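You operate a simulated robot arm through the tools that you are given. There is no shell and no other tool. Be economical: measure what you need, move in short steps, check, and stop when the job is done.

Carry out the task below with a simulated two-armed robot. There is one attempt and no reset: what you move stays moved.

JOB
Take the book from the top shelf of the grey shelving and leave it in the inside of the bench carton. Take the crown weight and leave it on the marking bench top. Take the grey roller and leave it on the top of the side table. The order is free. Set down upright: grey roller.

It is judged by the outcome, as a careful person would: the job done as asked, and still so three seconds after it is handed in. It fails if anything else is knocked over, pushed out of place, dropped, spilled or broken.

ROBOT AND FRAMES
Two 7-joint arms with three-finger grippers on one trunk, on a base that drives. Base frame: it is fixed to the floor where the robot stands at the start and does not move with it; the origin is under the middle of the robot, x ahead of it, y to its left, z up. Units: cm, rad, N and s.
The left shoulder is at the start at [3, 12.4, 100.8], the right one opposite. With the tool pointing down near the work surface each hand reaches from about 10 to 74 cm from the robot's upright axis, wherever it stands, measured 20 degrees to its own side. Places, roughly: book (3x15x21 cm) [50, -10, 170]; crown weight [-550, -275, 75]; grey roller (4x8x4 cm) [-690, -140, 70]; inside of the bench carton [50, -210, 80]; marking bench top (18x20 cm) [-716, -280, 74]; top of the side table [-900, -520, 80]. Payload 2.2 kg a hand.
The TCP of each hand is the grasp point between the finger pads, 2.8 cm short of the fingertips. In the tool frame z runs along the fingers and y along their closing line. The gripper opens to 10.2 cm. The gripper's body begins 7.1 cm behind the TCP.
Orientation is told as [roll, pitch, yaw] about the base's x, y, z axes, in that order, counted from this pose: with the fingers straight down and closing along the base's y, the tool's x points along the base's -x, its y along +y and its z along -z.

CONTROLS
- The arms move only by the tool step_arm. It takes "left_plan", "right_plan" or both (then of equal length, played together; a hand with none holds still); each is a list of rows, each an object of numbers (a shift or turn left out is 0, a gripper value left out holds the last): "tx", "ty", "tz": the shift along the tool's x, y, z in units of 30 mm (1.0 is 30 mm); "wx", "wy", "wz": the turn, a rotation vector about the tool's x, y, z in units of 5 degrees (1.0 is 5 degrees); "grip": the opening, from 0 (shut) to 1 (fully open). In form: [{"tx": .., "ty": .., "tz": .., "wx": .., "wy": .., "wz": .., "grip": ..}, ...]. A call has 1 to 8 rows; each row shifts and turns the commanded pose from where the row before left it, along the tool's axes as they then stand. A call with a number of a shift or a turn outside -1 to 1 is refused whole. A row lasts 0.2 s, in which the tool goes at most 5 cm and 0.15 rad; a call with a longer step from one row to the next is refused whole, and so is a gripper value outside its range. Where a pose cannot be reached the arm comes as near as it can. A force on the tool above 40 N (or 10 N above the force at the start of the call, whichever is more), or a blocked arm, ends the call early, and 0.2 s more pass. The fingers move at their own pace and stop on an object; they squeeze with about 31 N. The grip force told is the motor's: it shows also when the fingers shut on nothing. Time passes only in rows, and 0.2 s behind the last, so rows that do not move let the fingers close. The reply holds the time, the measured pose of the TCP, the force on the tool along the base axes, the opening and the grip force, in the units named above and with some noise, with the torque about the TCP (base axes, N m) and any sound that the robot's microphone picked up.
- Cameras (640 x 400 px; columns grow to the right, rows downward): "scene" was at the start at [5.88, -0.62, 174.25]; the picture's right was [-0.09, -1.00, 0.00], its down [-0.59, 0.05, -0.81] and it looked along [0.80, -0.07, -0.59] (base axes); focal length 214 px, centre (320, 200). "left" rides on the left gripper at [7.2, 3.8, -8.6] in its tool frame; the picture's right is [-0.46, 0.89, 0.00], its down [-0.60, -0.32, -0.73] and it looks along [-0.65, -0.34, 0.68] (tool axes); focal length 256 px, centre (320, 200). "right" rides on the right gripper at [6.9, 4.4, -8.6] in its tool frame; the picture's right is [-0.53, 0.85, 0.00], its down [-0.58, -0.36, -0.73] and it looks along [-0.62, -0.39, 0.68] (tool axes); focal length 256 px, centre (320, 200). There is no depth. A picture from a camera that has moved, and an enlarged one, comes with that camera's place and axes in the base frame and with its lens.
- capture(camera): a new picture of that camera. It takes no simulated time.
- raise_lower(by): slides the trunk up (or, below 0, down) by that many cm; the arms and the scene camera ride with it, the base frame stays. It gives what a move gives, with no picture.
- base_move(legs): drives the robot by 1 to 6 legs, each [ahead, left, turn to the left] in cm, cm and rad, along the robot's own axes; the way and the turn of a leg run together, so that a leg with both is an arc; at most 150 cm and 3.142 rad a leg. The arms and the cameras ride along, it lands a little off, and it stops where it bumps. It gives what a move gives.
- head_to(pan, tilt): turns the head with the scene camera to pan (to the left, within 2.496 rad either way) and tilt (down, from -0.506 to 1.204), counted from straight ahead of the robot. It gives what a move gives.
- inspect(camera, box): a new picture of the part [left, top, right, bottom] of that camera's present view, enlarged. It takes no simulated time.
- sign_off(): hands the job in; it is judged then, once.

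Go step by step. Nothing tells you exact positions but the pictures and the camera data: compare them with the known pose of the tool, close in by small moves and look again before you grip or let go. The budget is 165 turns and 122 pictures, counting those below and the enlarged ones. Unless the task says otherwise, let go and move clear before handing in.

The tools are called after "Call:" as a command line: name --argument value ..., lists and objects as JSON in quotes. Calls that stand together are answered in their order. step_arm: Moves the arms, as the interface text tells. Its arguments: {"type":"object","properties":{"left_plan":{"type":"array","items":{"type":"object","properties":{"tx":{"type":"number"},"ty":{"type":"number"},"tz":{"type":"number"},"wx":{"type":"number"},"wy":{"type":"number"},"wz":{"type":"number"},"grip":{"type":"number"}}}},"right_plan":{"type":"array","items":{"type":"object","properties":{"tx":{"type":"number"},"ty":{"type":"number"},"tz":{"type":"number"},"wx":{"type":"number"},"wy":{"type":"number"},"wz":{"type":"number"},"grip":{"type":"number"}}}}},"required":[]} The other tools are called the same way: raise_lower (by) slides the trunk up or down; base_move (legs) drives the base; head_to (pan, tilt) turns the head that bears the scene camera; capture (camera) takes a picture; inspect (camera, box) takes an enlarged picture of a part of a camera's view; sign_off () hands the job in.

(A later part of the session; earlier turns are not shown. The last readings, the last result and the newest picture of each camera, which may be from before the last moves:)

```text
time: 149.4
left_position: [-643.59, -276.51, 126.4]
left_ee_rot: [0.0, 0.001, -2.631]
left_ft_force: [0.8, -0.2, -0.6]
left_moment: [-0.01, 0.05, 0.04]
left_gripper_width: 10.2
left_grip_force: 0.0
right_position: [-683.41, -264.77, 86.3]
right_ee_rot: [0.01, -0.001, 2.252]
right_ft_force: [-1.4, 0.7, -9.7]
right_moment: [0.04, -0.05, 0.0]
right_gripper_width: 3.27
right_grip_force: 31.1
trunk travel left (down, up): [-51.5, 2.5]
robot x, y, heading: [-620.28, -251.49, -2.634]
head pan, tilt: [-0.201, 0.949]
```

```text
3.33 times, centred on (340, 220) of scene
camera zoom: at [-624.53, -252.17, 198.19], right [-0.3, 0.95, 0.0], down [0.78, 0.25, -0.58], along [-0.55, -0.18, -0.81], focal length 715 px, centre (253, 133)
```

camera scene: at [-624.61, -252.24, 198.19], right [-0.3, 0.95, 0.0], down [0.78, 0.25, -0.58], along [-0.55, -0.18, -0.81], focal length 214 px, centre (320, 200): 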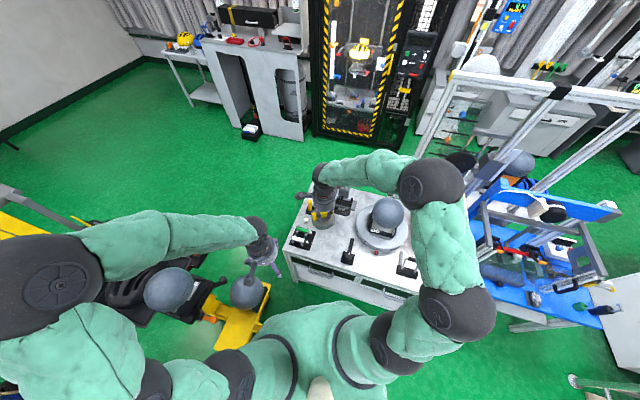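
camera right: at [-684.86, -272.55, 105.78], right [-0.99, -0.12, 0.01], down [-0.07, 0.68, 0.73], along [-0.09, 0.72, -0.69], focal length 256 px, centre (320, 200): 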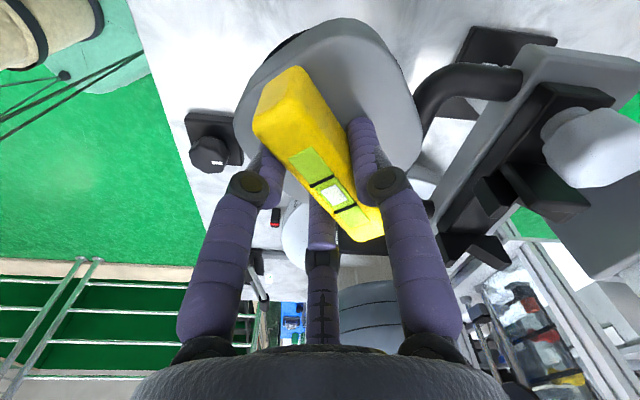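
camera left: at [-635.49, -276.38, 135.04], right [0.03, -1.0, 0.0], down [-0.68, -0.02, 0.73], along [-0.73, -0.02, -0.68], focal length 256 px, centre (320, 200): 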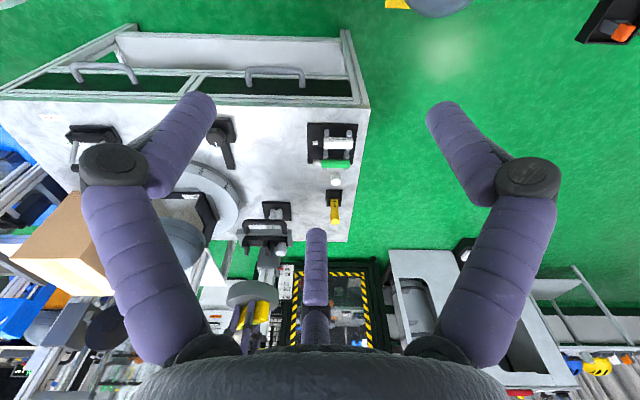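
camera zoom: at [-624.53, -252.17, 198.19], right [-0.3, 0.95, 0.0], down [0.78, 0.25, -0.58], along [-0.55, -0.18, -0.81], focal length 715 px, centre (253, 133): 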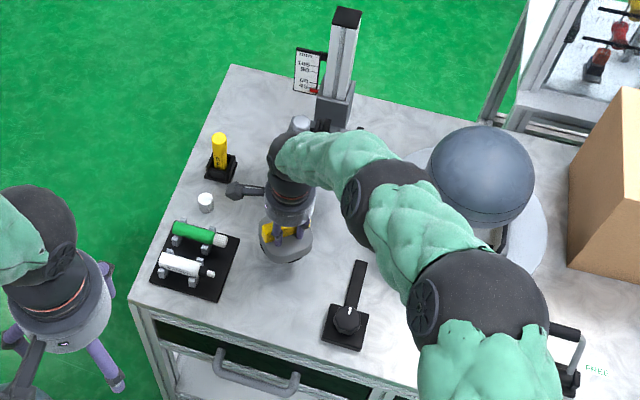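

Clear all round. Continuing down in small steps until contact.

Call:
step_arm --right_plan '[{"tz": 0.2}, {"tz": 0.2}, {"tz": 0.15}, {"tz": 0.12}, {"tz": 0.12}, {"tz": 0.1}, {"tz": 0.1}, {"tz": 0.1}]'

```text
time: 151.2
left_position: [-643.51, -276.61, 126.47]
left_ee_rot: [0.0, 0.0, -2.632]
left_ft_force: [0.3, 0.2, -0.2]
left_moment: [0.01, 0.0, 0.01]
left_gripper_width: 10.17
left_grip_force: 0.1
right_position: [-683.24, -264.79, 82.99]
right_ee_rot: [0.01, 0.0, 2.253]
right_ft_force: [-0.3, 0.0, -10.7]
right_moment: [0.06, -0.05, -0.03]
right_gripper_width: 3.31
right_grip_force: 31.0
trunk travel left (down, up): [-51.5, 2.5]
robot x, y, heading: [-620.28, -251.74, -2.632]
head pan, tilt: [-0.201, 0.949]
```

Call:
step_arm --right_plan '[{"tz": 0.12}, {"tz": 0.12}, {"tz": 0.1}, {"tz": 0.1}, {"tz": 0.1}, {"tz": 0.1}, {"tz": 0.1}, {"tz": 0.1}]'

Call:
capture --camera "right"

```text
time: 153.0
left_position: [-643.65, -276.55, 126.41]
left_ee_rot: [0.0, 0.001, -2.632]
left_ft_force: [0.2, 0.7, 0.5]
left_moment: [0.04, -0.02, -0.01]
left_gripper_width: 10.19
left_grip_force: 0.1
right_position: [-683.52, -264.83, 80.61]
right_ee_rot: [0.009, 0.0, 2.252]
right_ft_force: [0.0, 0.0, -9.1]
right_moment: [0.02, -0.05, 0.01]
right_gripper_width: 3.33
right_grip_force: 30.8
trunk travel left (down, up): [-51.5, 2.5]
robot x, y, heading: [-620.14, -251.62, -2.633]
head pan, tilt: [-0.201, 0.949]
```

```text
62 pictures are left
camera right: at [-682.31, -272.8, 89.37], right [-0.99, -0.12, 0.01], down [-0.07, 0.68, 0.73], along [-0.09, 0.72, -0.69], focal length 256 px, centre (320, 200)
```

right: 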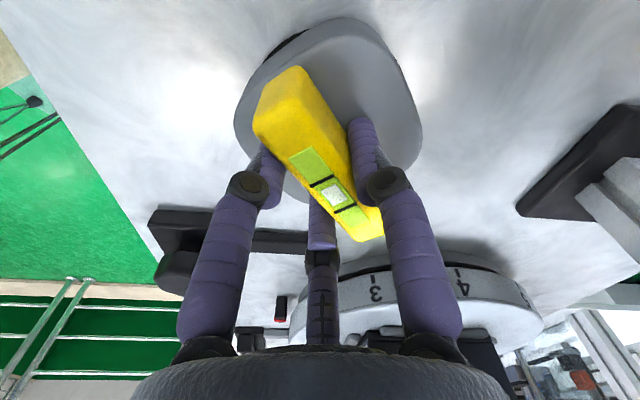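

Not yet touching; continuing.

Call:
step_arm --right_plan '[{"tz": 0.12}, {"tz": 0.12}, {"tz": 0.1}, {"tz": 0.1}, {"tz": 0.1}, {"tz": 0.1}, {"tz": 0.1}, {"tz": 0.1}]'

Call:
inspect --camera "scene" --box '[280, 200, 380, 270]'

```text
time: 154.1
left_position: [-643.15, -276.58, 126.62]
left_ee_rot: [0.0, -0.002, -2.631]
left_ft_force: [0.5, -0.5, 0.6]
left_moment: [0.05, -0.04, 0.05]
left_gripper_width: 10.2
left_grip_force: 0.1
right_position: [-683.37, -264.81, 79.83]
right_ee_rot: [0.012, -0.003, 2.252]
right_ft_force: [17.5, 6.7, 32.1]
right_moment: [0.28, -0.41, 0.06]
right_gripper_width: 3.33
right_grip_force: 30.4
trunk travel left (down, up): [-51.5, 2.5]
robot x, y, heading: [-620.05, -251.25, -2.635]
head pan, tilt: [-0.201, 0.949]
stopped in row 5 (right hand): the force on the tool passed its limit at 43 N (the readings are from after the stop); the commanded pose is now the measured one
```

```text
5.71 times, centred on (330, 235) of scene
camera zoom: at [-623.85, -252.03, 198.24], right [-0.3, 0.95, 0.0], down [0.77, 0.25, -0.58], along [-0.56, -0.18, -0.81], focal length 1226 px, centre (263, 0)
```

zoom: 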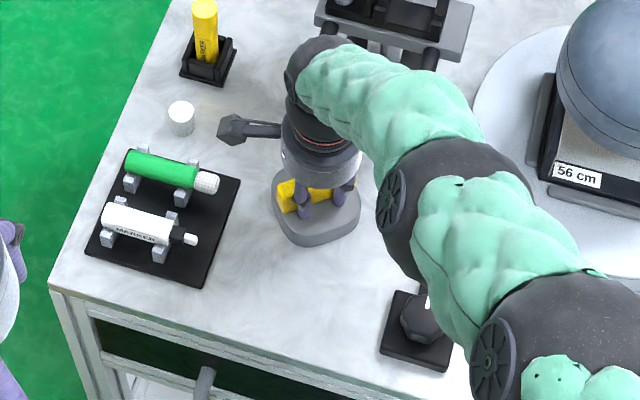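

It has touched down on the bench. I'll ease up a little and open.

Call:
step_arm --right_plan '[{"tz": -0.07}, {}]'

Call:
step_arm --right_plan '[{"grip": 0.5}, {"grip": 0.65}, {"grip": 0.8}, {}]'

Call:
capture --camera "right"

```text
time: 154.7
left_position: [-643.2, -276.49, 126.58]
left_ee_rot: [0.001, -0.001, -2.632]
left_ft_force: [-0.5, -0.8, -0.9]
left_moment: [0.03, -0.01, 0.04]
left_gripper_width: 10.22
left_grip_force: 0.0
right_position: [-683.39, -264.83, 79.99]
right_ee_rot: [0.015, -0.002, 2.251]
right_ft_force: [14.3, 5.4, 23.4]
right_moment: [0.3, -0.37, 0.02]
right_gripper_width: 3.32
right_grip_force: 31.1
trunk travel left (down, up): [-51.5, 2.5]
robot x, y, heading: [-619.96, -251.18, -2.638]
head pan, tilt: [-0.201, 0.949]
```

```text
time: 155.7
left_position: [-643.52, -276.5, 126.55]
left_ee_rot: [0.0, 0.001, -2.631]
left_ft_force: [0.6, -0.7, -0.1]
left_moment: [0.01, 0.0, -0.02]
left_gripper_width: 10.2
left_grip_force: 0.0
right_position: [-683.61, -264.89, 79.91]
right_ee_rot: [0.016, -0.001, 2.251]
right_ft_force: [0.2, 0.2, -0.9]
right_moment: [0.03, -0.08, 0.0]
right_gripper_width: 8.16
right_grip_force: 0.0
trunk travel left (down, up): [-51.5, 2.5]
robot x, y, heading: [-620.23, -251.51, -2.631]
head pan, tilt: [-0.201, 0.949]
```

```text
60 pictures are left
camera right: at [-682.49, -272.93, 88.55], right [-0.99, -0.12, 0.01], down [-0.07, 0.68, 0.73], along [-0.09, 0.72, -0.69], focal length 256 px, centre (320, 200)
```

right: 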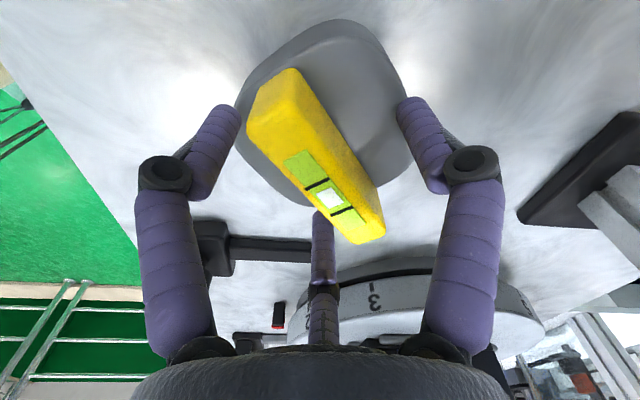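

Released and resting flat. I'll rise straight up.

Call:
step_arm --right_plan '[{"tz": -0.6}, {"tz": -1}, {"tz": -1}, {"tz": -1}, {"tz": -1}, {"tz": -1}, {"tz": -1}, {"tz": -1}]'

Call:
step_arm --right_plan '[{"tz": -1}, {"tz": -1}, {"tz": -1}, {"tz": -1}, {"tz": -1}, {"tz": -1}]'

Call:
capture --camera "scene"

```text
time: 157.5
left_position: [-643.36, -276.62, 126.64]
left_ee_rot: [0.0, 0.001, -2.633]
left_ft_force: [-0.5, -0.1, 0.3]
left_moment: [-0.02, 0.02, 0.02]
left_gripper_width: 10.18
left_grip_force: 0.1
right_position: [-683.34, -264.59, 102.59]
right_ee_rot: [0.013, 0.0, 2.253]
right_ft_force: [-0.2, -0.1, 0.5]
right_moment: [0.0, 0.02, 0.01]
right_gripper_width: 8.17
right_grip_force: 0.1
trunk travel left (down, up): [-51.5, 2.5]
robot x, y, heading: [-620.37, -251.57, -2.63]
head pan, tilt: [-0.201, 0.949]
```

```text
time: 158.9
left_position: [-643.45, -276.53, 126.51]
left_ee_rot: [0.001, 0.0, -2.633]
left_ft_force: [-0.5, -0.2, 0.3]
left_moment: [-0.05, 0.0, -0.03]
left_gripper_width: 10.2
left_grip_force: 0.0
right_position: [-683.04, -264.43, 120.56]
right_ee_rot: [0.015, -0.002, 2.253]
right_ft_force: [1.0, 0.0, -0.6]
right_moment: [0.01, 0.02, -0.04]
right_gripper_width: 8.17
right_grip_force: 0.2
trunk travel left (down, up): [-51.5, 2.5]
robot x, y, heading: [-620.57, -251.6, -2.63]
head pan, tilt: [-0.201, 0.949]
```

```text
59 pictures are left
camera scene: at [-624.26, -252.1, 198.2], right [-0.3, 0.95, 0.0], down [0.77, 0.25, -0.58], along [-0.55, -0.18, -0.81], focal length 214 px, centre (320, 200)
```

scene: 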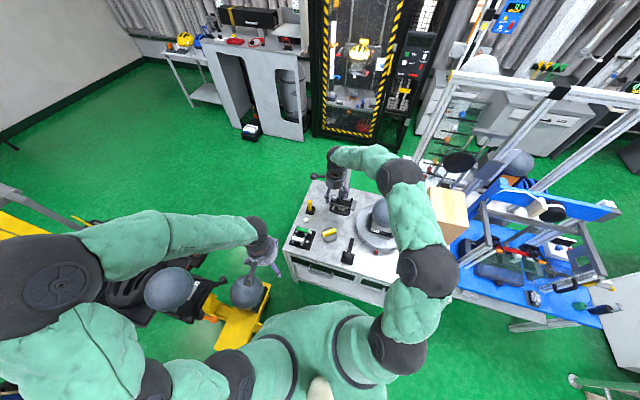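

The crown weight sits on the marking bench. I pull the hand in, back off, and go face the blue table for the roller.

Call:
step_arm --right_plan '[{"tx": 0.17, "ty": -0.98}, {"tx": 0.17, "ty": -0.98}, {"tx": 0.17, "ty": -0.98}, {"tx": 0.17, "ty": -0.98}, {"tx": 0.17, "ty": -0.98}, {"tx": 0.17, "ty": -0.98}, {"tx": 0.17, "ty": -0.98}, {"tx": 0.17, "ty": -0.98}]'

Call:
base_move --legs '[[-15, 0, 0], [0, 0, -0.51], [0, -80, 0]]'

Call:
head_to --pan -0.15 --tilt 0.85

Call:
capture --camera "scene"

```text
time: 160.7
left_position: [-643.31, -276.5, 126.38]
left_ee_rot: [0.001, 0.0, -2.632]
left_ft_force: [0.3, 0.7, -1.3]
left_moment: [-0.03, 0.03, -0.02]
left_gripper_width: 10.18
left_grip_force: 0.1
right_position: [-662.1, -252.83, 120.31]
right_ee_rot: [0.016, -0.002, 2.252]
right_ft_force: [0.6, 0.2, 0.2]
right_moment: [0.0, 0.04, 0.01]
right_gripper_width: 8.18
right_grip_force: 0.1
trunk travel left (down, up): [-51.5, 2.5]
robot x, y, heading: [-620.43, -251.59, -2.634]
head pan, tilt: [-0.201, 0.949]
```

```text
time: 167.3
left_position: [-640.27, -174.68, 126.51]
left_ee_rot: [0.001, -0.001, -3.129]
left_ft_force: [1.2, 0.9, 0.1]
left_moment: [-0.01, -0.01, -0.01]
left_gripper_width: 10.18
left_grip_force: 0.1
right_position: [-645.45, -145.02, 120.3]
right_ee_rot: [0.016, -0.001, 1.753]
right_ft_force: [0.2, -0.5, 0.4]
right_moment: [-0.01, -0.02, 0.03]
right_gripper_width: 8.16
right_grip_force: 0.1
trunk travel left (down, up): [-51.5, 2.5]
robot x, y, heading: [-607.64, -163.91, -3.131]
head pan, tilt: [-0.201, 0.949]
```

```text
time: 168.0
left_position: [-640.21, -174.75, 126.46]
left_ee_rot: [0.001, 0.0, -3.131]
left_ft_force: [-0.3, 0.0, -0.4]
left_moment: [-0.01, 0.0, 0.01]
left_gripper_width: 10.2
left_grip_force: 0.1
right_position: [-645.41, -144.97, 120.34]
right_ee_rot: [0.015, -0.002, 1.754]
right_ft_force: [0.2, 0.2, 0.1]
right_moment: [0.01, -0.01, -0.01]
right_gripper_width: 8.16
right_grip_force: 0.0
trunk travel left (down, up): [-51.5, 2.5]
robot x, y, heading: [-607.61, -163.79, -3.127]
head pan, tilt: [-0.15, 0.85]
```

```text
58 pictures are left
camera scene: at [-612.44, -162.5, 198.94], right [0.14, 0.99, 0.0], down [0.74, -0.1, -0.66], along [-0.65, 0.09, -0.75], focal length 214 px, centre (320, 200)
```

scene: 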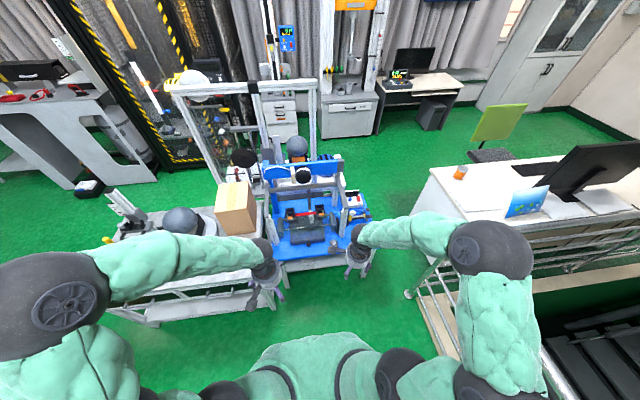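

Call:
inspect --camera "scene" --box '[250, 170, 400, 280]'

Call:
capture --camera "right"

```text
3.64 times, centred on (325, 225) of scene
camera zoom: at [-612.44, -162.5, 198.94], right [0.14, 0.99, 0.0], down [0.74, -0.1, -0.66], along [-0.65, 0.09, -0.75], focal length 780 px, centre (302, 109)
```

zoom: 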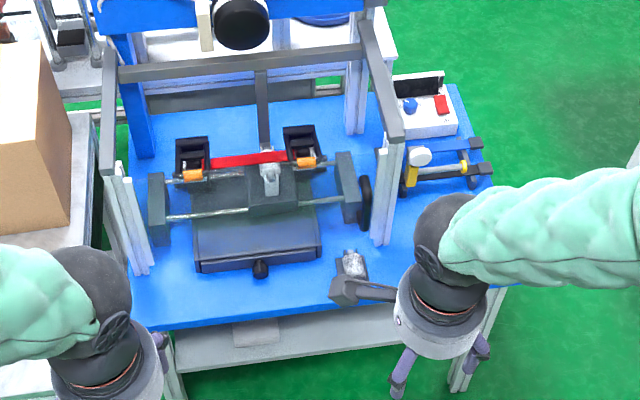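

```text
56 pictures are left
camera right: at [-648.29, -152.47, 129.0], right [-0.93, 0.37, 0.01], down [0.26, 0.63, 0.73], along [0.26, 0.68, -0.69], focal length 256 px, centre (320, 200)
```

right: 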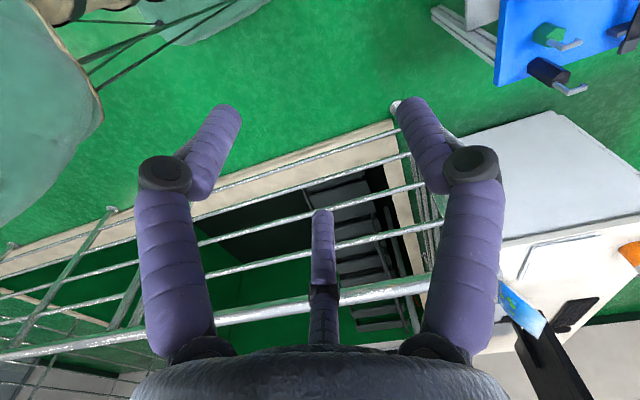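

The roller is at zoom (350,262), partly behind the hand. I'll move the hand aside and zoom in.

Call:
step_arm --right_plan '[{"tx": -1, "tz": -0.3}, {"tx": -1, "tz": -0.3}, {"tx": -1}, {"tx": -1}]'

Call:
inspect --camera "scene" --box '[310, 220, 370, 260]'

```text
time: 169.0
left_position: [-640.16, -174.69, 126.55]
left_ee_rot: [0.002, 0.001, -3.13]
left_ft_force: [0.8, -0.3, 0.0]
left_moment: [0.01, 0.01, 0.01]
left_gripper_width: 10.2
left_grip_force: 0.1
right_position: [-647.57, -133.25, 121.88]
right_ee_rot: [0.015, 0.001, 1.753]
right_ft_force: [-0.1, -0.3, 0.5]
right_moment: [-0.02, 0.01, 0.0]
right_gripper_width: 8.15
right_grip_force: 0.0
trunk travel left (down, up): [-51.5, 2.5]
robot x, y, heading: [-607.71, -163.93, -3.129]
head pan, tilt: [-0.15, 0.85]
```

```text
10.00 times, centred on (340, 240) of scene
camera zoom: at [-612.44, -162.41, 198.95], right [0.14, 0.99, 0.0], down [0.74, -0.1, -0.66], along [-0.65, 0.09, -0.75], focal length 2145 px, centre (120, -200)
```

zoom: 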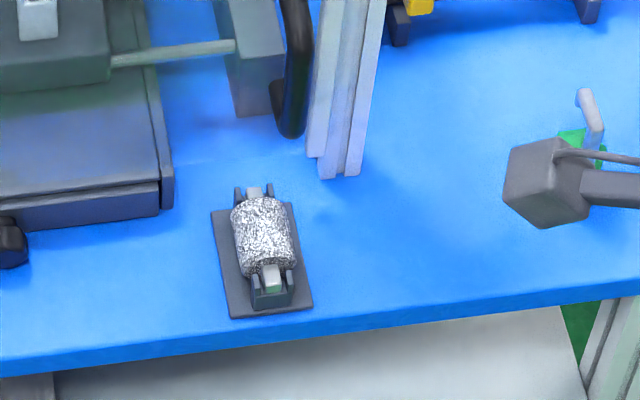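

The roller rests in a small cradle with its axis roughly along x, at about (-680,-143.5). I'll yaw the hand so it closes along y and take a closer look from the wrist camera.

Call:
step_arm --right_plan '[{"wz": -1, "grip": 1}, {"wz": -1}, {"wz": -1}, {"wz": -1}, {"wz": -1}, {"wz": -1}, {"wz": -1}, {"wz": -1}]'

Call:
step_arm --right_plan '[{"wz": -1}, {"wz": -1}, {"wz": -1}, {"wz": -1}, {"wz": -1}, {"wz": -1}, {"wz": -1}, {"wz": -1}]'

Call:
capture --camera "right"

```text
time: 170.8
left_position: [-640.34, -174.83, 126.63]
left_ee_rot: [0.001, 0.0, -3.128]
left_ft_force: [1.1, -0.2, -0.6]
left_moment: [0.0, 0.0, 0.01]
left_gripper_width: 10.2
left_grip_force: 0.1
right_position: [-647.59, -133.13, 122.17]
right_ee_rot: [0.01, -0.009, 2.454]
right_ft_force: [-0.1, 0.8, 0.3]
right_moment: [0.0, -0.02, -0.02]
right_gripper_width: 10.19
right_grip_force: 0.0
trunk travel left (down, up): [-51.5, 2.5]
robot x, y, heading: [-607.95, -164.09, -3.132]
head pan, tilt: [-0.15, 0.85]
```

```text
time: 172.6
left_position: [-640.26, -174.6, 126.46]
left_ee_rot: [-0.002, 0.0, -3.131]
left_ft_force: [0.2, 0.0, -0.5]
left_moment: [-0.02, 0.01, 0.0]
left_gripper_width: 10.21
left_grip_force: 0.0
right_position: [-647.61, -133.13, 122.08]
right_ee_rot: [0.001, -0.017, -3.131]
right_ft_force: [1.1, 0.0, -0.5]
right_moment: [0.02, 0.0, -0.01]
right_gripper_width: 10.18
right_grip_force: 0.1
trunk travel left (down, up): [-51.5, 2.5]
robot x, y, heading: [-608.02, -163.69, -3.13]
head pan, tilt: [-0.15, 0.85]
```

```text
54 pictures are left
camera right: at [-640.49, -137.44, 130.7], right [-0.52, -0.85, 0.01], down [-0.57, 0.36, 0.74], along [-0.63, 0.38, -0.67], focal length 256 px, centre (320, 200)
```

right: 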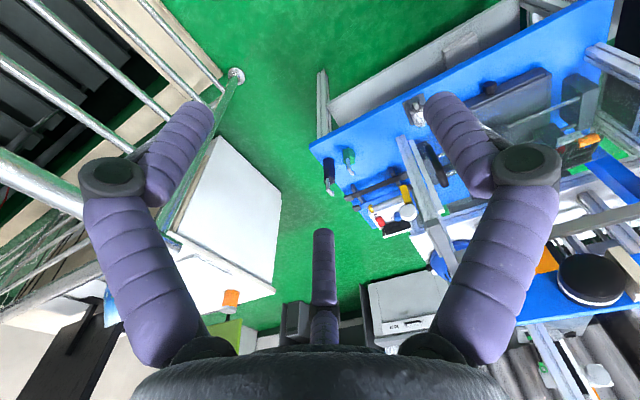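

The roller is at about (-680,-144), with a frame post behind and to its right. I'll drive 18 forward and bring the hand above it at safe height.

Call:
base_move --legs '[[18, 0, 0]]'

Call:
step_arm --right_plan '[{"ty": 0.9, "grip": 0.65}, {"ty": 0.9}, {"ty": 0.9, "tz": 0.8}, {"ty": 0.9, "tz": 0.8}, {"tz": 1}, {"tz": 1}]'

Call:
capture --camera "right"

Call:
capture --camera "scene"

```text
time: 174.1
left_position: [-657.81, -174.93, 126.43]
left_ee_rot: [0.001, 0.001, -3.131]
left_ft_force: [0.4, -0.7, 0.8]
left_moment: [-0.03, -0.01, 0.0]
left_gripper_width: 10.19
left_grip_force: 0.1
right_position: [-665.31, -133.36, 122.18]
right_ee_rot: [0.001, -0.015, -3.131]
right_ft_force: [-0.1, 0.0, -1.3]
right_moment: [0.0, 0.02, 0.02]
right_gripper_width: 10.2
right_grip_force: 0.1
trunk travel left (down, up): [-51.5, 2.5]
robot x, y, heading: [-625.41, -163.97, -3.131]
head pan, tilt: [-0.15, 0.85]
```

```text
time: 175.5
left_position: [-658.03, -174.97, 126.47]
left_ee_rot: [0.0, -0.001, -3.129]
left_ft_force: [-0.1, -0.2, 1.2]
left_moment: [0.04, 0.01, 0.02]
left_gripper_width: 10.2
left_grip_force: 0.0
right_position: [-665.49, -144.32, 111.28]
right_ee_rot: [0.001, -0.016, -3.134]
right_ft_force: [0.1, -0.7, -0.2]
right_moment: [-0.01, -0.01, -0.03]
right_gripper_width: 6.65
right_grip_force: 0.0
trunk travel left (down, up): [-51.5, 2.5]
robot x, y, heading: [-625.36, -164.04, -3.128]
head pan, tilt: [-0.15, 0.85]
```

```text
53 pictures are left
camera right: at [-658.36, -148.63, 119.78], right [-0.53, -0.85, 0.01], down [-0.57, 0.36, 0.74], along [-0.63, 0.38, -0.67], focal length 256 px, centre (320, 200)
```

right: 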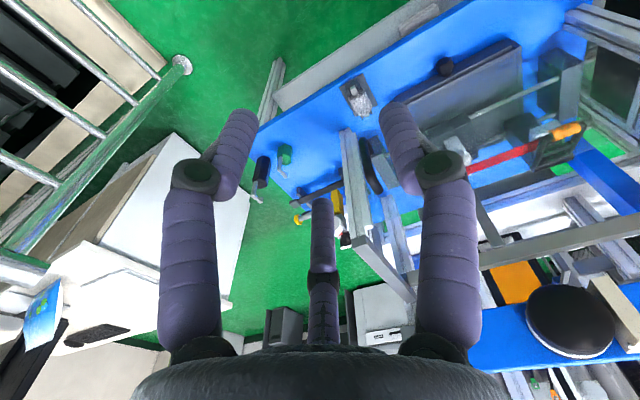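

```text
52 pictures are left
camera scene: at [-630.22, -162.77, 198.95], right [0.14, 0.99, 0.0], down [0.74, -0.1, -0.66], along [-0.65, 0.09, -0.75], focal length 214 px, centre (320, 200)
```

scene: 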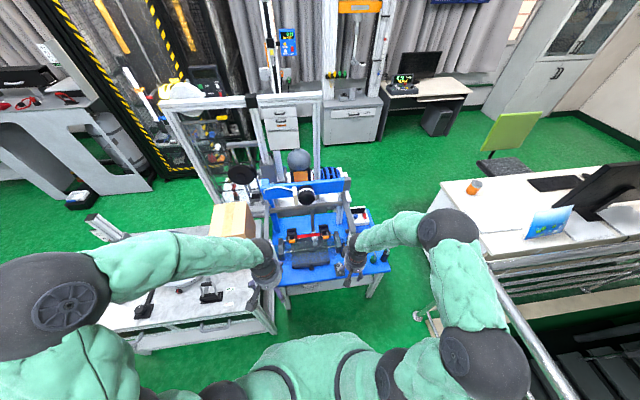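

Call:
inspect --camera "right" --box '[310, 60, 410, 140]'

Call:
inspect --camera "left" --box '[60, 60, 360, 260]'

```text
5.00 times, centred on (360, 100) of right
camera zoom: at [-658.36, -148.63, 119.78], right [-0.53, -0.85, 0.01], down [-0.57, 0.36, 0.74], along [-0.63, 0.38, -0.67], focal length 1280 px, centre (120, 700)
```

zoom: 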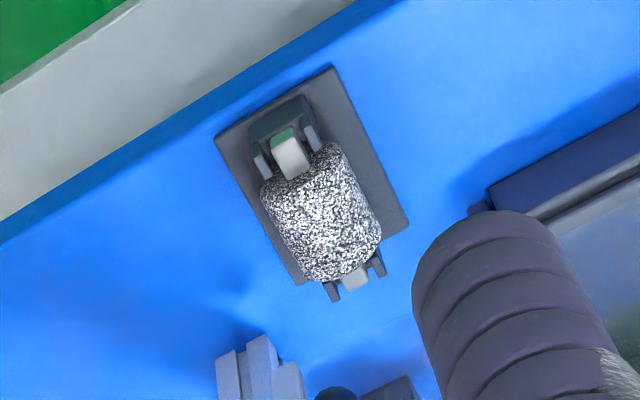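

```text
2.00 times, centred on (210, 160) of left
camera zoom: at [-650.74, -178.68, 135.05], right [-0.45, -0.89, 0.0], down [-0.61, 0.31, 0.73], along [-0.65, 0.33, -0.68], focal length 512 px, centre (540, 280)
```

zoom: 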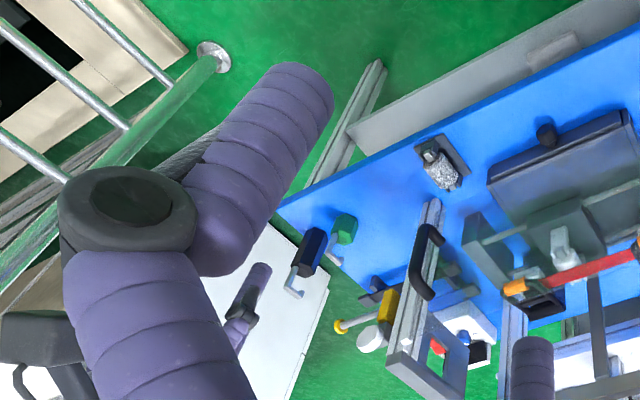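

The roller sits in a forked cradle, centred at about (-680.5,-143.3). A post at about (-686,-137.6), 104 high, is close behind. I'll go above the roller and descend partway.

Call:
step_arm --right_plan '[{"tx": -0.9, "ty": -0.33}, {"tx": -0.9}, {"tx": -0.9}, {"tx": -0.9}, {"tx": -0.95}, {"tz": 0.9}, {"tz": 0.9}, {"tz": 0.9}]'

Call:
capture --camera "right"

Call:
head_to --pan -0.3 --tilt 1.0

Call:
inspect --camera "scene" --box '[250, 140, 410, 260]'

```text
time: 177.3
left_position: [-658.02, -175.02, 126.6]
left_ee_rot: [-0.001, 0.001, -3.128]
left_ft_force: [-0.7, -0.8, -0.1]
left_moment: [0.01, -0.02, 0.02]
left_gripper_width: 10.18
left_grip_force: 0.1
right_position: [-679.44, -143.56, 103.23]
right_ee_rot: [0.0, -0.018, -3.132]
right_ft_force: [-1.2, -0.7, 0.3]
right_moment: [-0.01, 0.0, 0.01]
right_gripper_width: 6.62
right_grip_force: 0.0
trunk travel left (down, up): [-51.5, 2.5]
robot x, y, heading: [-625.4, -163.97, -3.127]
head pan, tilt: [-0.15, 0.85]
```

```text
49 pictures are left
camera right: at [-672.32, -147.75, 111.85], right [-0.53, -0.85, 0.01], down [-0.57, 0.36, 0.74], along [-0.63, 0.38, -0.67], focal length 256 px, centre (320, 200)
```

right: 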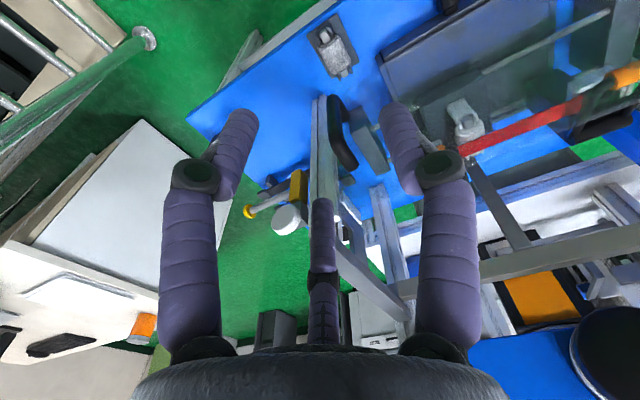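

```text
time: 178.0
left_position: [-657.94, -174.93, 126.39]
left_ee_rot: [-0.001, 0.002, -3.131]
left_ft_force: [0.1, 0.1, -0.5]
left_moment: [0.0, 0.0, -0.01]
left_gripper_width: 10.19
left_grip_force: 0.0
right_position: [-679.15, -143.61, 103.25]
right_ee_rot: [0.002, -0.016, -3.13]
right_ft_force: [1.1, 0.3, 0.0]
right_moment: [-0.01, -0.01, 0.0]
right_gripper_width: 6.63
right_grip_force: 0.1
trunk travel left (down, up): [-51.5, 2.5]
robot x, y, heading: [-625.74, -163.91, -3.126]
head pan, tilt: [-0.3, 1.0]
```

```text
3.33 times, centred on (330, 200) of scene
camera zoom: at [-629.08, -161.88, 197.84], right [0.28, 0.96, 0.0], down [0.81, -0.24, -0.54], along [-0.52, 0.15, -0.84], focal length 715 px, centre (287, 200)
```

zoom: 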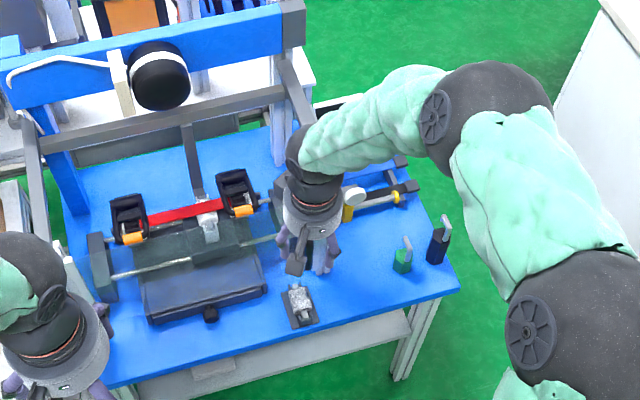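

Better triangulation: the roller's centre is at about (-684,-143.3,70.5) and the table top about z 68. I'll shift 4 cm ahead and descend further.

Call:
step_arm --right_plan '[{"tx": -0.7, "ty": -0.1}, {"tx": -0.7}, {"tz": 0.9}, {"tz": 0.9}, {"tz": 0.9}, {"tz": 0.9}, {"tz": 0.9}, {"tz": 0.9}]'

Call:
capture --camera "right"

Call:
inspect --camera "scene" --box '[280, 180, 380, 255]'

```text
time: 179.8
left_position: [-657.91, -174.98, 126.47]
left_ee_rot: [0.0, 0.0, -3.129]
left_ft_force: [0.6, 0.1, 0.5]
left_moment: [0.02, -0.01, 0.04]
left_gripper_width: 10.18
left_grip_force: 0.1
right_position: [-683.32, -143.21, 86.76]
right_ee_rot: [0.0, -0.007, -3.131]
right_ft_force: [4.3, -2.4, 0.8]
right_moment: [-0.01, 0.01, -0.05]
right_gripper_width: 6.67
right_grip_force: 0.1
trunk travel left (down, up): [-51.5, 2.5]
robot x, y, heading: [-625.4, -163.98, -3.13]
head pan, tilt: [-0.3, 1.0]
```

```text
47 pictures are left
camera right: at [-676.26, -147.35, 95.5], right [-0.53, -0.85, 0.01], down [-0.57, 0.36, 0.74], along [-0.63, 0.38, -0.68], focal length 256 px, centre (320, 200)
```

right: 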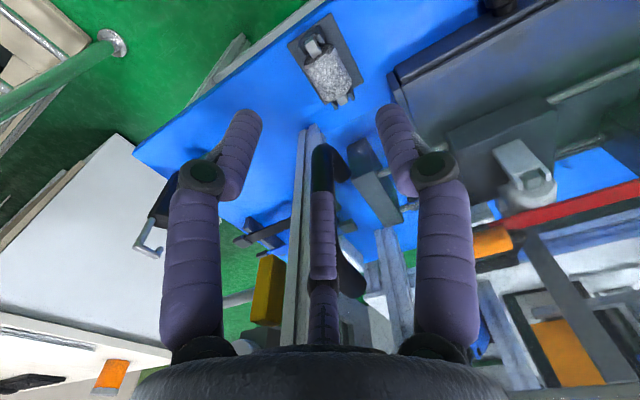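

```text
5.33 times, centred on (330, 218) of scene
camera zoom: at [-629.15, -161.85, 197.83], right [0.28, 0.96, 0.0], down [0.81, -0.24, -0.54], along [-0.52, 0.15, -0.84], focal length 1144 px, centre (267, 107)
```

zoom: 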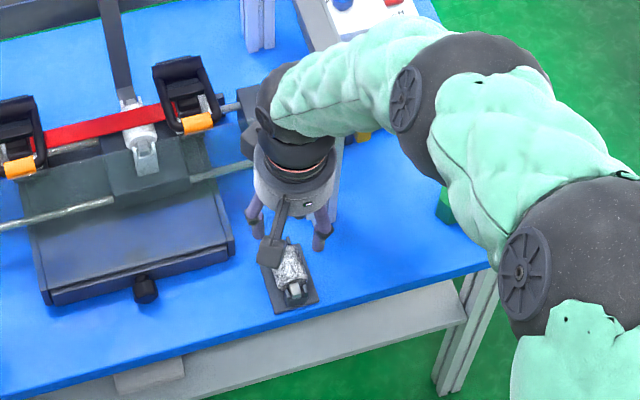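

I feel a slight touch (4 N), probably the post behind. I'll back off, then tilt the fingers forward by 35° so the wrist stays clear of the post.

Call:
step_arm --right_plan '[{"tx": 0.8, "tz": -0.3}, {"wy": -1}, {"wy": -1}, {"wy": -1}, {"wy": -1}, {"wy": -1}, {"wy": -1}, {"wy": -1}]'

Call:
inspect --camera "scene" --box '[280, 180, 380, 255]'

Call:
capture --camera "right"

```text
time: 181.6
left_position: [-657.95, -174.81, 126.51]
left_ee_rot: [0.001, 0.0, -3.129]
left_ft_force: [-0.7, 0.6, -0.1]
left_moment: [-0.01, 0.05, 0.01]
left_gripper_width: 10.21
left_grip_force: 0.2
right_position: [-681.6, -142.6, 87.63]
right_ee_rot: [-0.02, -0.557, -3.13]
right_ft_force: [0.2, -0.4, 0.1]
right_moment: [0.0, 0.0, 0.01]
right_gripper_width: 6.65
right_grip_force: 0.0
right hand out of reach, approached as far as the arm can: row 7, 8
trunk travel left (down, up): [-51.5, 2.5]
robot x, y, heading: [-625.54, -164.07, -3.126]
head pan, tilt: [-0.3, 1.0]
```

```text
5.33 times, centred on (330, 218) of scene
camera zoom: at [-629.1, -161.86, 197.84], right [0.28, 0.96, 0.0], down [0.81, -0.24, -0.54], along [-0.52, 0.15, -0.84], focal length 1144 px, centre (267, 107)
```

zoom: 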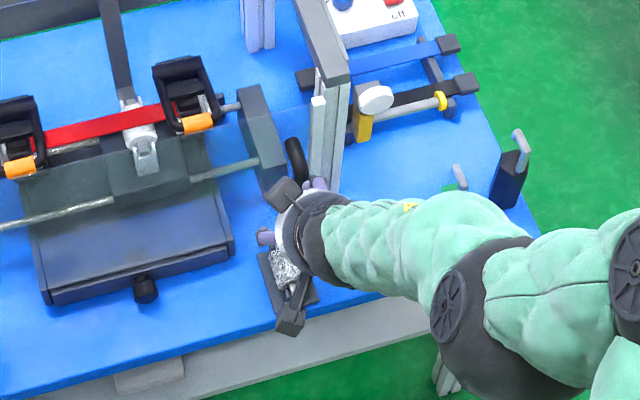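

```text
44 pictures are left
camera right: at [-671.21, -146.94, 91.23], right [-0.45, -0.85, 0.27], down [-0.1, 0.35, 0.93], along [-0.89, 0.39, -0.25], focal length 256 px, centre (320, 200)
```

right: 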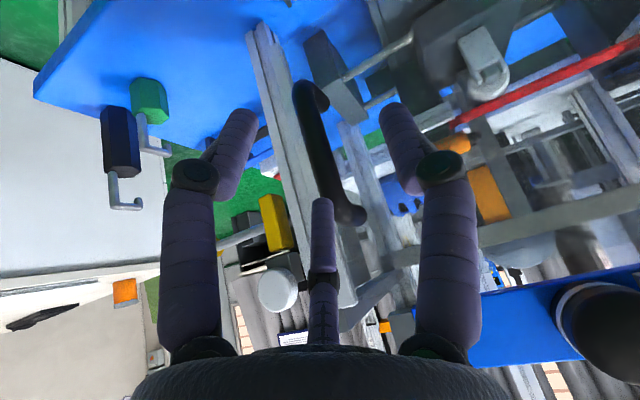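

The tilt hits an arm limit at this trunk height. I'll raise the hand 12 cm and lower the trunk 12 cm to give the arm a better posture.

Call:
step_arm --right_plan '[{"tx": -0.53, "tz": -0.85}, {"tx": -0.53, "tz": -0.85}, {"tx": -0.53, "tz": -0.85}, {"tx": -0.53, "tz": -0.85}]'

Call:
raise_lower --by -12

Call:
capture --camera "scene"

```text
time: 182.6
left_position: [-657.77, -174.95, 126.43]
left_ee_rot: [0.0, 0.0, -3.13]
left_ft_force: [0.7, -0.1, -0.2]
left_moment: [0.02, 0.01, -0.03]
left_gripper_width: 10.2
left_grip_force: 0.1
right_position: [-681.39, -142.8, 99.77]
right_ee_rot: [-0.02, -0.558, -3.132]
right_ft_force: [0.0, -0.5, -1.1]
right_moment: [-0.03, 0.05, -0.01]
right_gripper_width: 6.65
right_grip_force: 0.2
trunk travel left (down, up): [-51.5, 2.5]
robot x, y, heading: [-625.59, -163.94, -3.129]
head pan, tilt: [-0.3, 1.0]
```

```text
time: 184.1
left_position: [-658.01, -175.02, 114.49]
left_ee_rot: [0.002, 0.002, -3.128]
left_ft_force: [0.3, -0.7, -1.3]
left_moment: [0.01, 0.0, 0.0]
left_gripper_width: 10.19
left_grip_force: 0.1
right_position: [-681.7, -142.67, 87.81]
right_ee_rot: [-0.021, -0.561, -3.133]
right_ft_force: [0.6, 0.2, 0.2]
right_moment: [-0.01, 0.03, 0.02]
right_gripper_width: 6.62
right_grip_force: 0.1
trunk travel left (down, up): [-39.5, 14.5]
robot x, y, heading: [-625.54, -164.11, -3.131]
head pan, tilt: [-0.3, 1.0]
```

```text
43 pictures are left
camera scene: at [-629.08, -161.88, 185.85], right [0.28, 0.96, 0.0], down [0.81, -0.24, -0.54], along [-0.52, 0.15, -0.84], focal length 214 px, centre (320, 200)
```

scene: 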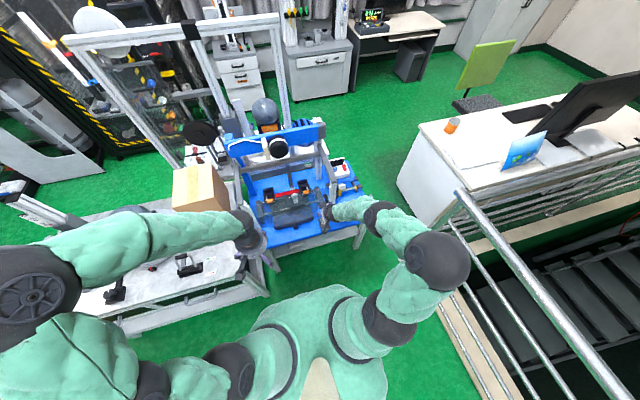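

Posture is better. I'll move down to just above the roller (TCP z≈80) and check alignment.

Call:
step_arm --right_plan '[{"tx": 0.25, "tz": 0.87, "ty": 0.17}, {"tx": 0.25, "tz": 0.87}, {"tx": 0.23, "tz": 0.87}]'

Call:
capture --camera "right"

Call:
inspect --camera "scene" --box '[280, 170, 380, 245]'

Call:
inspect --camera "left" --box '[100, 60, 400, 260]'

```text
time: 184.9
left_position: [-657.98, -175.1, 114.32]
left_ee_rot: [0.001, 0.0, -3.129]
left_ft_force: [-0.2, -0.9, -0.2]
left_moment: [0.01, -0.01, -0.01]
left_gripper_width: 10.22
left_grip_force: 0.0
right_position: [-683.75, -143.6, 79.73]
right_ee_rot: [-0.019, -0.557, -3.132]
right_ft_force: [0.7, -2.6, 0.6]
right_moment: [-0.04, 0.0, 0.06]
right_gripper_width: 6.86
right_grip_force: 0.1
trunk travel left (down, up): [-39.5, 14.5]
robot x, y, heading: [-625.4, -163.88, -3.128]
head pan, tilt: [-0.3, 1.0]
```

```text
42 pictures are left
camera right: at [-673.24, -147.97, 83.32], right [-0.45, -0.85, 0.27], down [-0.1, 0.35, 0.93], along [-0.89, 0.39, -0.25], focal length 256 px, centre (320, 200)
```

right: 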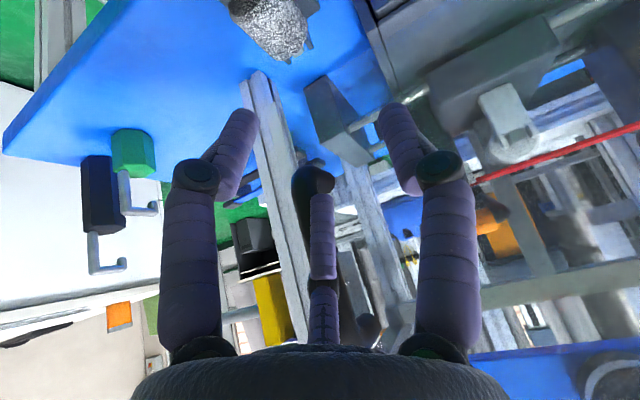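

```text
5.33 times, centred on (330, 208) of scene
camera zoom: at [-629.18, -161.9, 185.83], right [0.28, 0.96, 0.0], down [0.81, -0.24, -0.54], along [-0.52, 0.15, -0.84], focal length 1144 px, centre (267, 160)
```

zoom: 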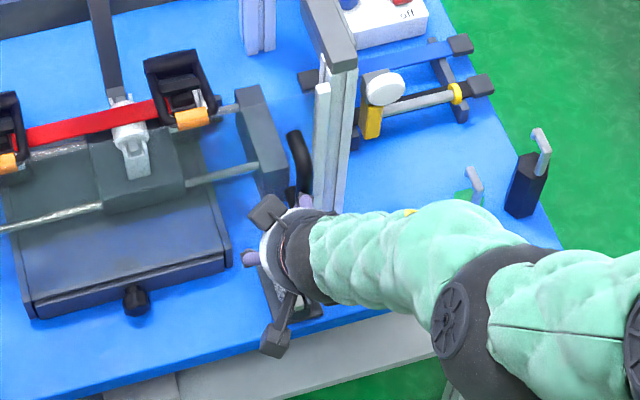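

```text
2.00 times, centred on (250, 160) of left
camera zoom: at [-650.75, -178.7, 123.04], right [-0.45, -0.89, 0.0], down [-0.61, 0.31, 0.73], along [-0.65, 0.33, -0.68], focal length 512 px, centre (460, 280)
```

zoom: 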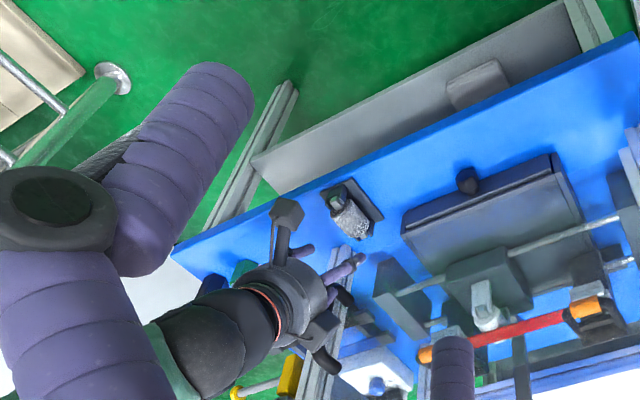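

There's a slight side touch from the post, so I shift 1 cm away from it (-y) and narrow the opening slightly, then lower 4 cm.

Call:
step_arm --right_plan '[{"ty": 0.3, "tx": 0.1, "grip": 0.6}, {"tx": 0.24, "tz": 0.38}, {"tx": 0.24, "tz": 0.38}, {"tx": 0.24, "tz": 0.38}]'

Call:
capture --camera "right"

Call:
inspect --camera "left" --box '[200, 110, 300, 190]'

Call:
inspect --camera "scene" --box '[300, 190, 360, 240]'

```text
time: 185.9
left_position: [-657.89, -174.94, 114.51]
left_ee_rot: [-0.001, 0.0, -3.13]
left_ft_force: [0.1, -0.2, -0.1]
left_moment: [0.0, 0.0, 0.0]
left_gripper_width: 10.17
left_grip_force: 0.1
right_position: [-683.67, -143.95, 75.82]
right_ee_rot: [-0.019, -0.559, -3.132]
right_ft_force: [-0.1, -0.1, 0.2]
right_moment: [0.02, 0.03, 0.03]
right_gripper_width: 6.12
right_grip_force: 0.2
trunk travel left (down, up): [-39.5, 14.5]
robot x, y, heading: [-625.64, -163.93, -3.131]
head pan, tilt: [-0.3, 1.0]
```

```text
39 pictures are left
camera right: at [-673.22, -148.35, 79.38], right [-0.45, -0.85, 0.27], down [-0.1, 0.35, 0.93], along [-0.89, 0.4, -0.25], focal length 256 px, centre (320, 200)
```

right: 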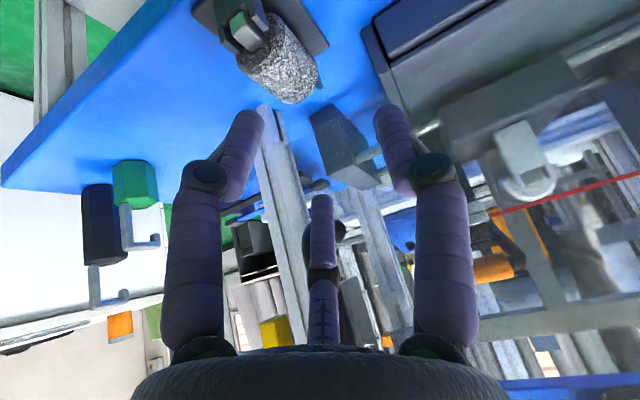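

```text
5.00 times, centred on (250, 150) of left
camera zoom: at [-650.73, -178.67, 123.06], right [-0.45, -0.89, 0.0], down [-0.61, 0.31, 0.73], along [-0.65, 0.33, -0.68], focal length 1280 px, centre (670, 450)
```

zoom: 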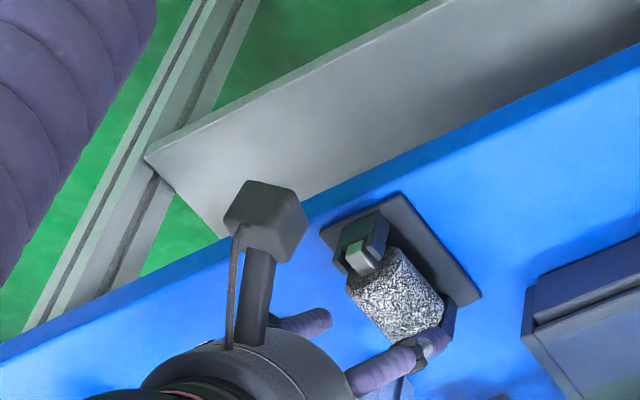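

```text
8.00 times, centred on (330, 215) of scene
camera zoom: at [-629.15, -161.85, 185.83], right [0.28, 0.96, 0.0], down [0.81, -0.24, -0.54], along [-0.52, 0.15, -0.84], focal length 1716 px, centre (240, 80)
```

zoom: 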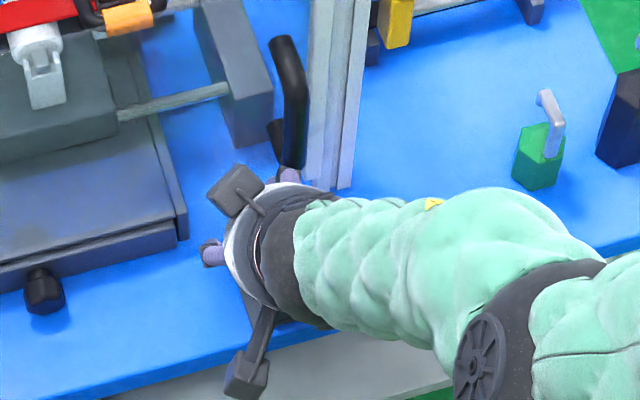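

The close cameras put the roller centre at about (-682.5,-144.6,70.5). I'll lower to z≈73 with that correction and look again.

Call:
step_arm --right_plan '[{"tx": 0.3, "tz": 0.2, "ty": 0.22}, {"tx": 0.3, "tz": 0.25}, {"tx": 0.25, "tz": 0.25}]'

Call:
capture --camera "right"

Call:
inspect --camera "left" --box '[200, 110, 300, 190]'

```text
time: 186.7
left_position: [-657.85, -174.91, 114.45]
left_ee_rot: [-0.002, 0.0, -3.129]
left_ft_force: [-0.2, -0.4, -0.4]
left_moment: [0.02, -0.04, -0.03]
left_gripper_width: 10.19
left_grip_force: 0.0
right_position: [-682.53, -144.45, 72.58]
right_ee_rot: [-0.02, -0.558, -3.136]
right_ft_force: [-0.1, -0.3, -0.7]
right_moment: [-0.01, 0.01, 0.0]
right_gripper_width: 6.13
right_grip_force: 0.1
trunk travel left (down, up): [-39.5, 14.5]
robot x, y, heading: [-625.71, -163.73, -3.129]
head pan, tilt: [-0.3, 1.0]
```

```text
36 pictures are left
camera right: at [-672.12, -148.83, 76.23], right [-0.45, -0.85, 0.27], down [-0.1, 0.35, 0.93], along [-0.89, 0.4, -0.24], focal length 256 px, centre (320, 200)
```

right: 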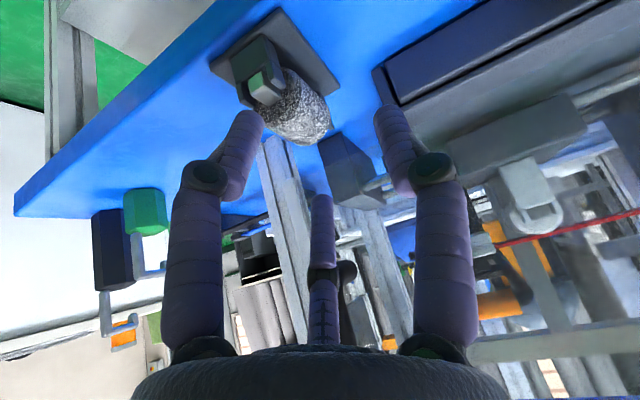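

```text
5.00 times, centred on (250, 150) of left
camera zoom: at [-650.71, -178.68, 123.06], right [-0.45, -0.89, 0.0], down [-0.61, 0.31, 0.73], along [-0.65, 0.33, -0.68], focal length 1280 px, centre (670, 450)
```

zoom: 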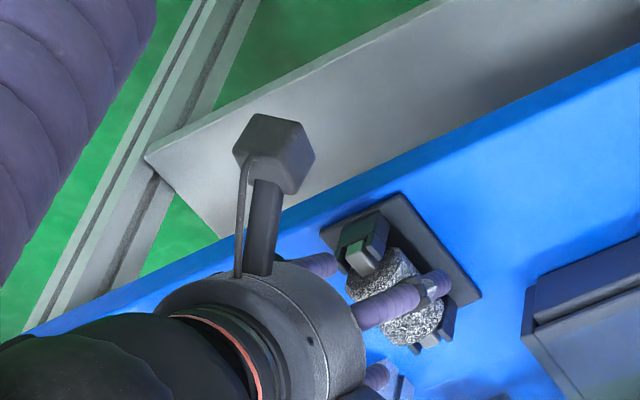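

The roller centre now resolves to z≈68.5–69. Lowering another 3 cm in small steps.

Call:
step_arm --right_plan '[{"tx": 0.12, "tz": 0.33}, {"tx": 0.12, "tz": 0.33}, {"tx": 0.14, "tz": 0.3}]'

Call:
capture --camera "right"

Call:
inspect --camera "left" --box '[220, 120, 300, 180]'

```text
time: 187.5
left_position: [-658.0, -174.91, 114.4]
left_ee_rot: [0.0, 0.0, -3.128]
left_ft_force: [0.1, 0.3, 0.5]
left_moment: [-0.03, 0.02, -0.03]
left_gripper_width: 10.19
left_grip_force: 0.1
right_position: [-683.18, -144.65, 69.62]
right_ee_rot: [-0.018, -0.555, -3.131]
right_ft_force: [-0.5, 0.1, -0.7]
right_moment: [0.01, -0.03, 0.06]
right_gripper_width: 6.13
right_grip_force: 0.0
trunk travel left (down, up): [-39.5, 14.5]
robot x, y, heading: [-625.67, -164.1, -3.128]
head pan, tilt: [-0.3, 1.0]
```

```text
34 pictures are left
camera right: at [-672.68, -148.92, 73.22], right [-0.45, -0.85, 0.27], down [-0.1, 0.35, 0.93], along [-0.89, 0.4, -0.25], focal length 256 px, centre (320, 200)
```

right: 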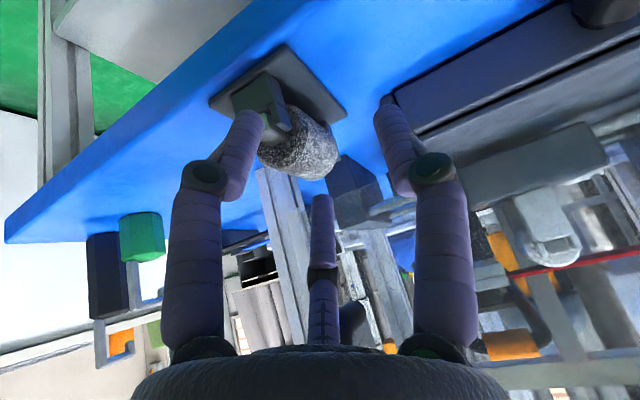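

```text
6.67 times, centred on (260, 150) of left
camera zoom: at [-650.72, -178.68, 123.06], right [-0.45, -0.89, 0.0], down [-0.61, 0.31, 0.73], along [-0.65, 0.33, -0.68], focal length 1707 px, centre (720, 533)
```

zoom: 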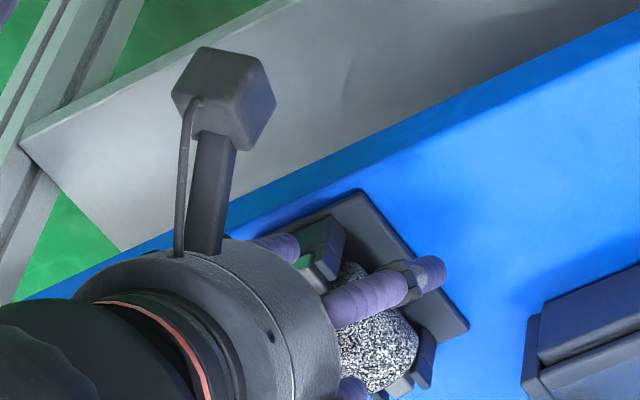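

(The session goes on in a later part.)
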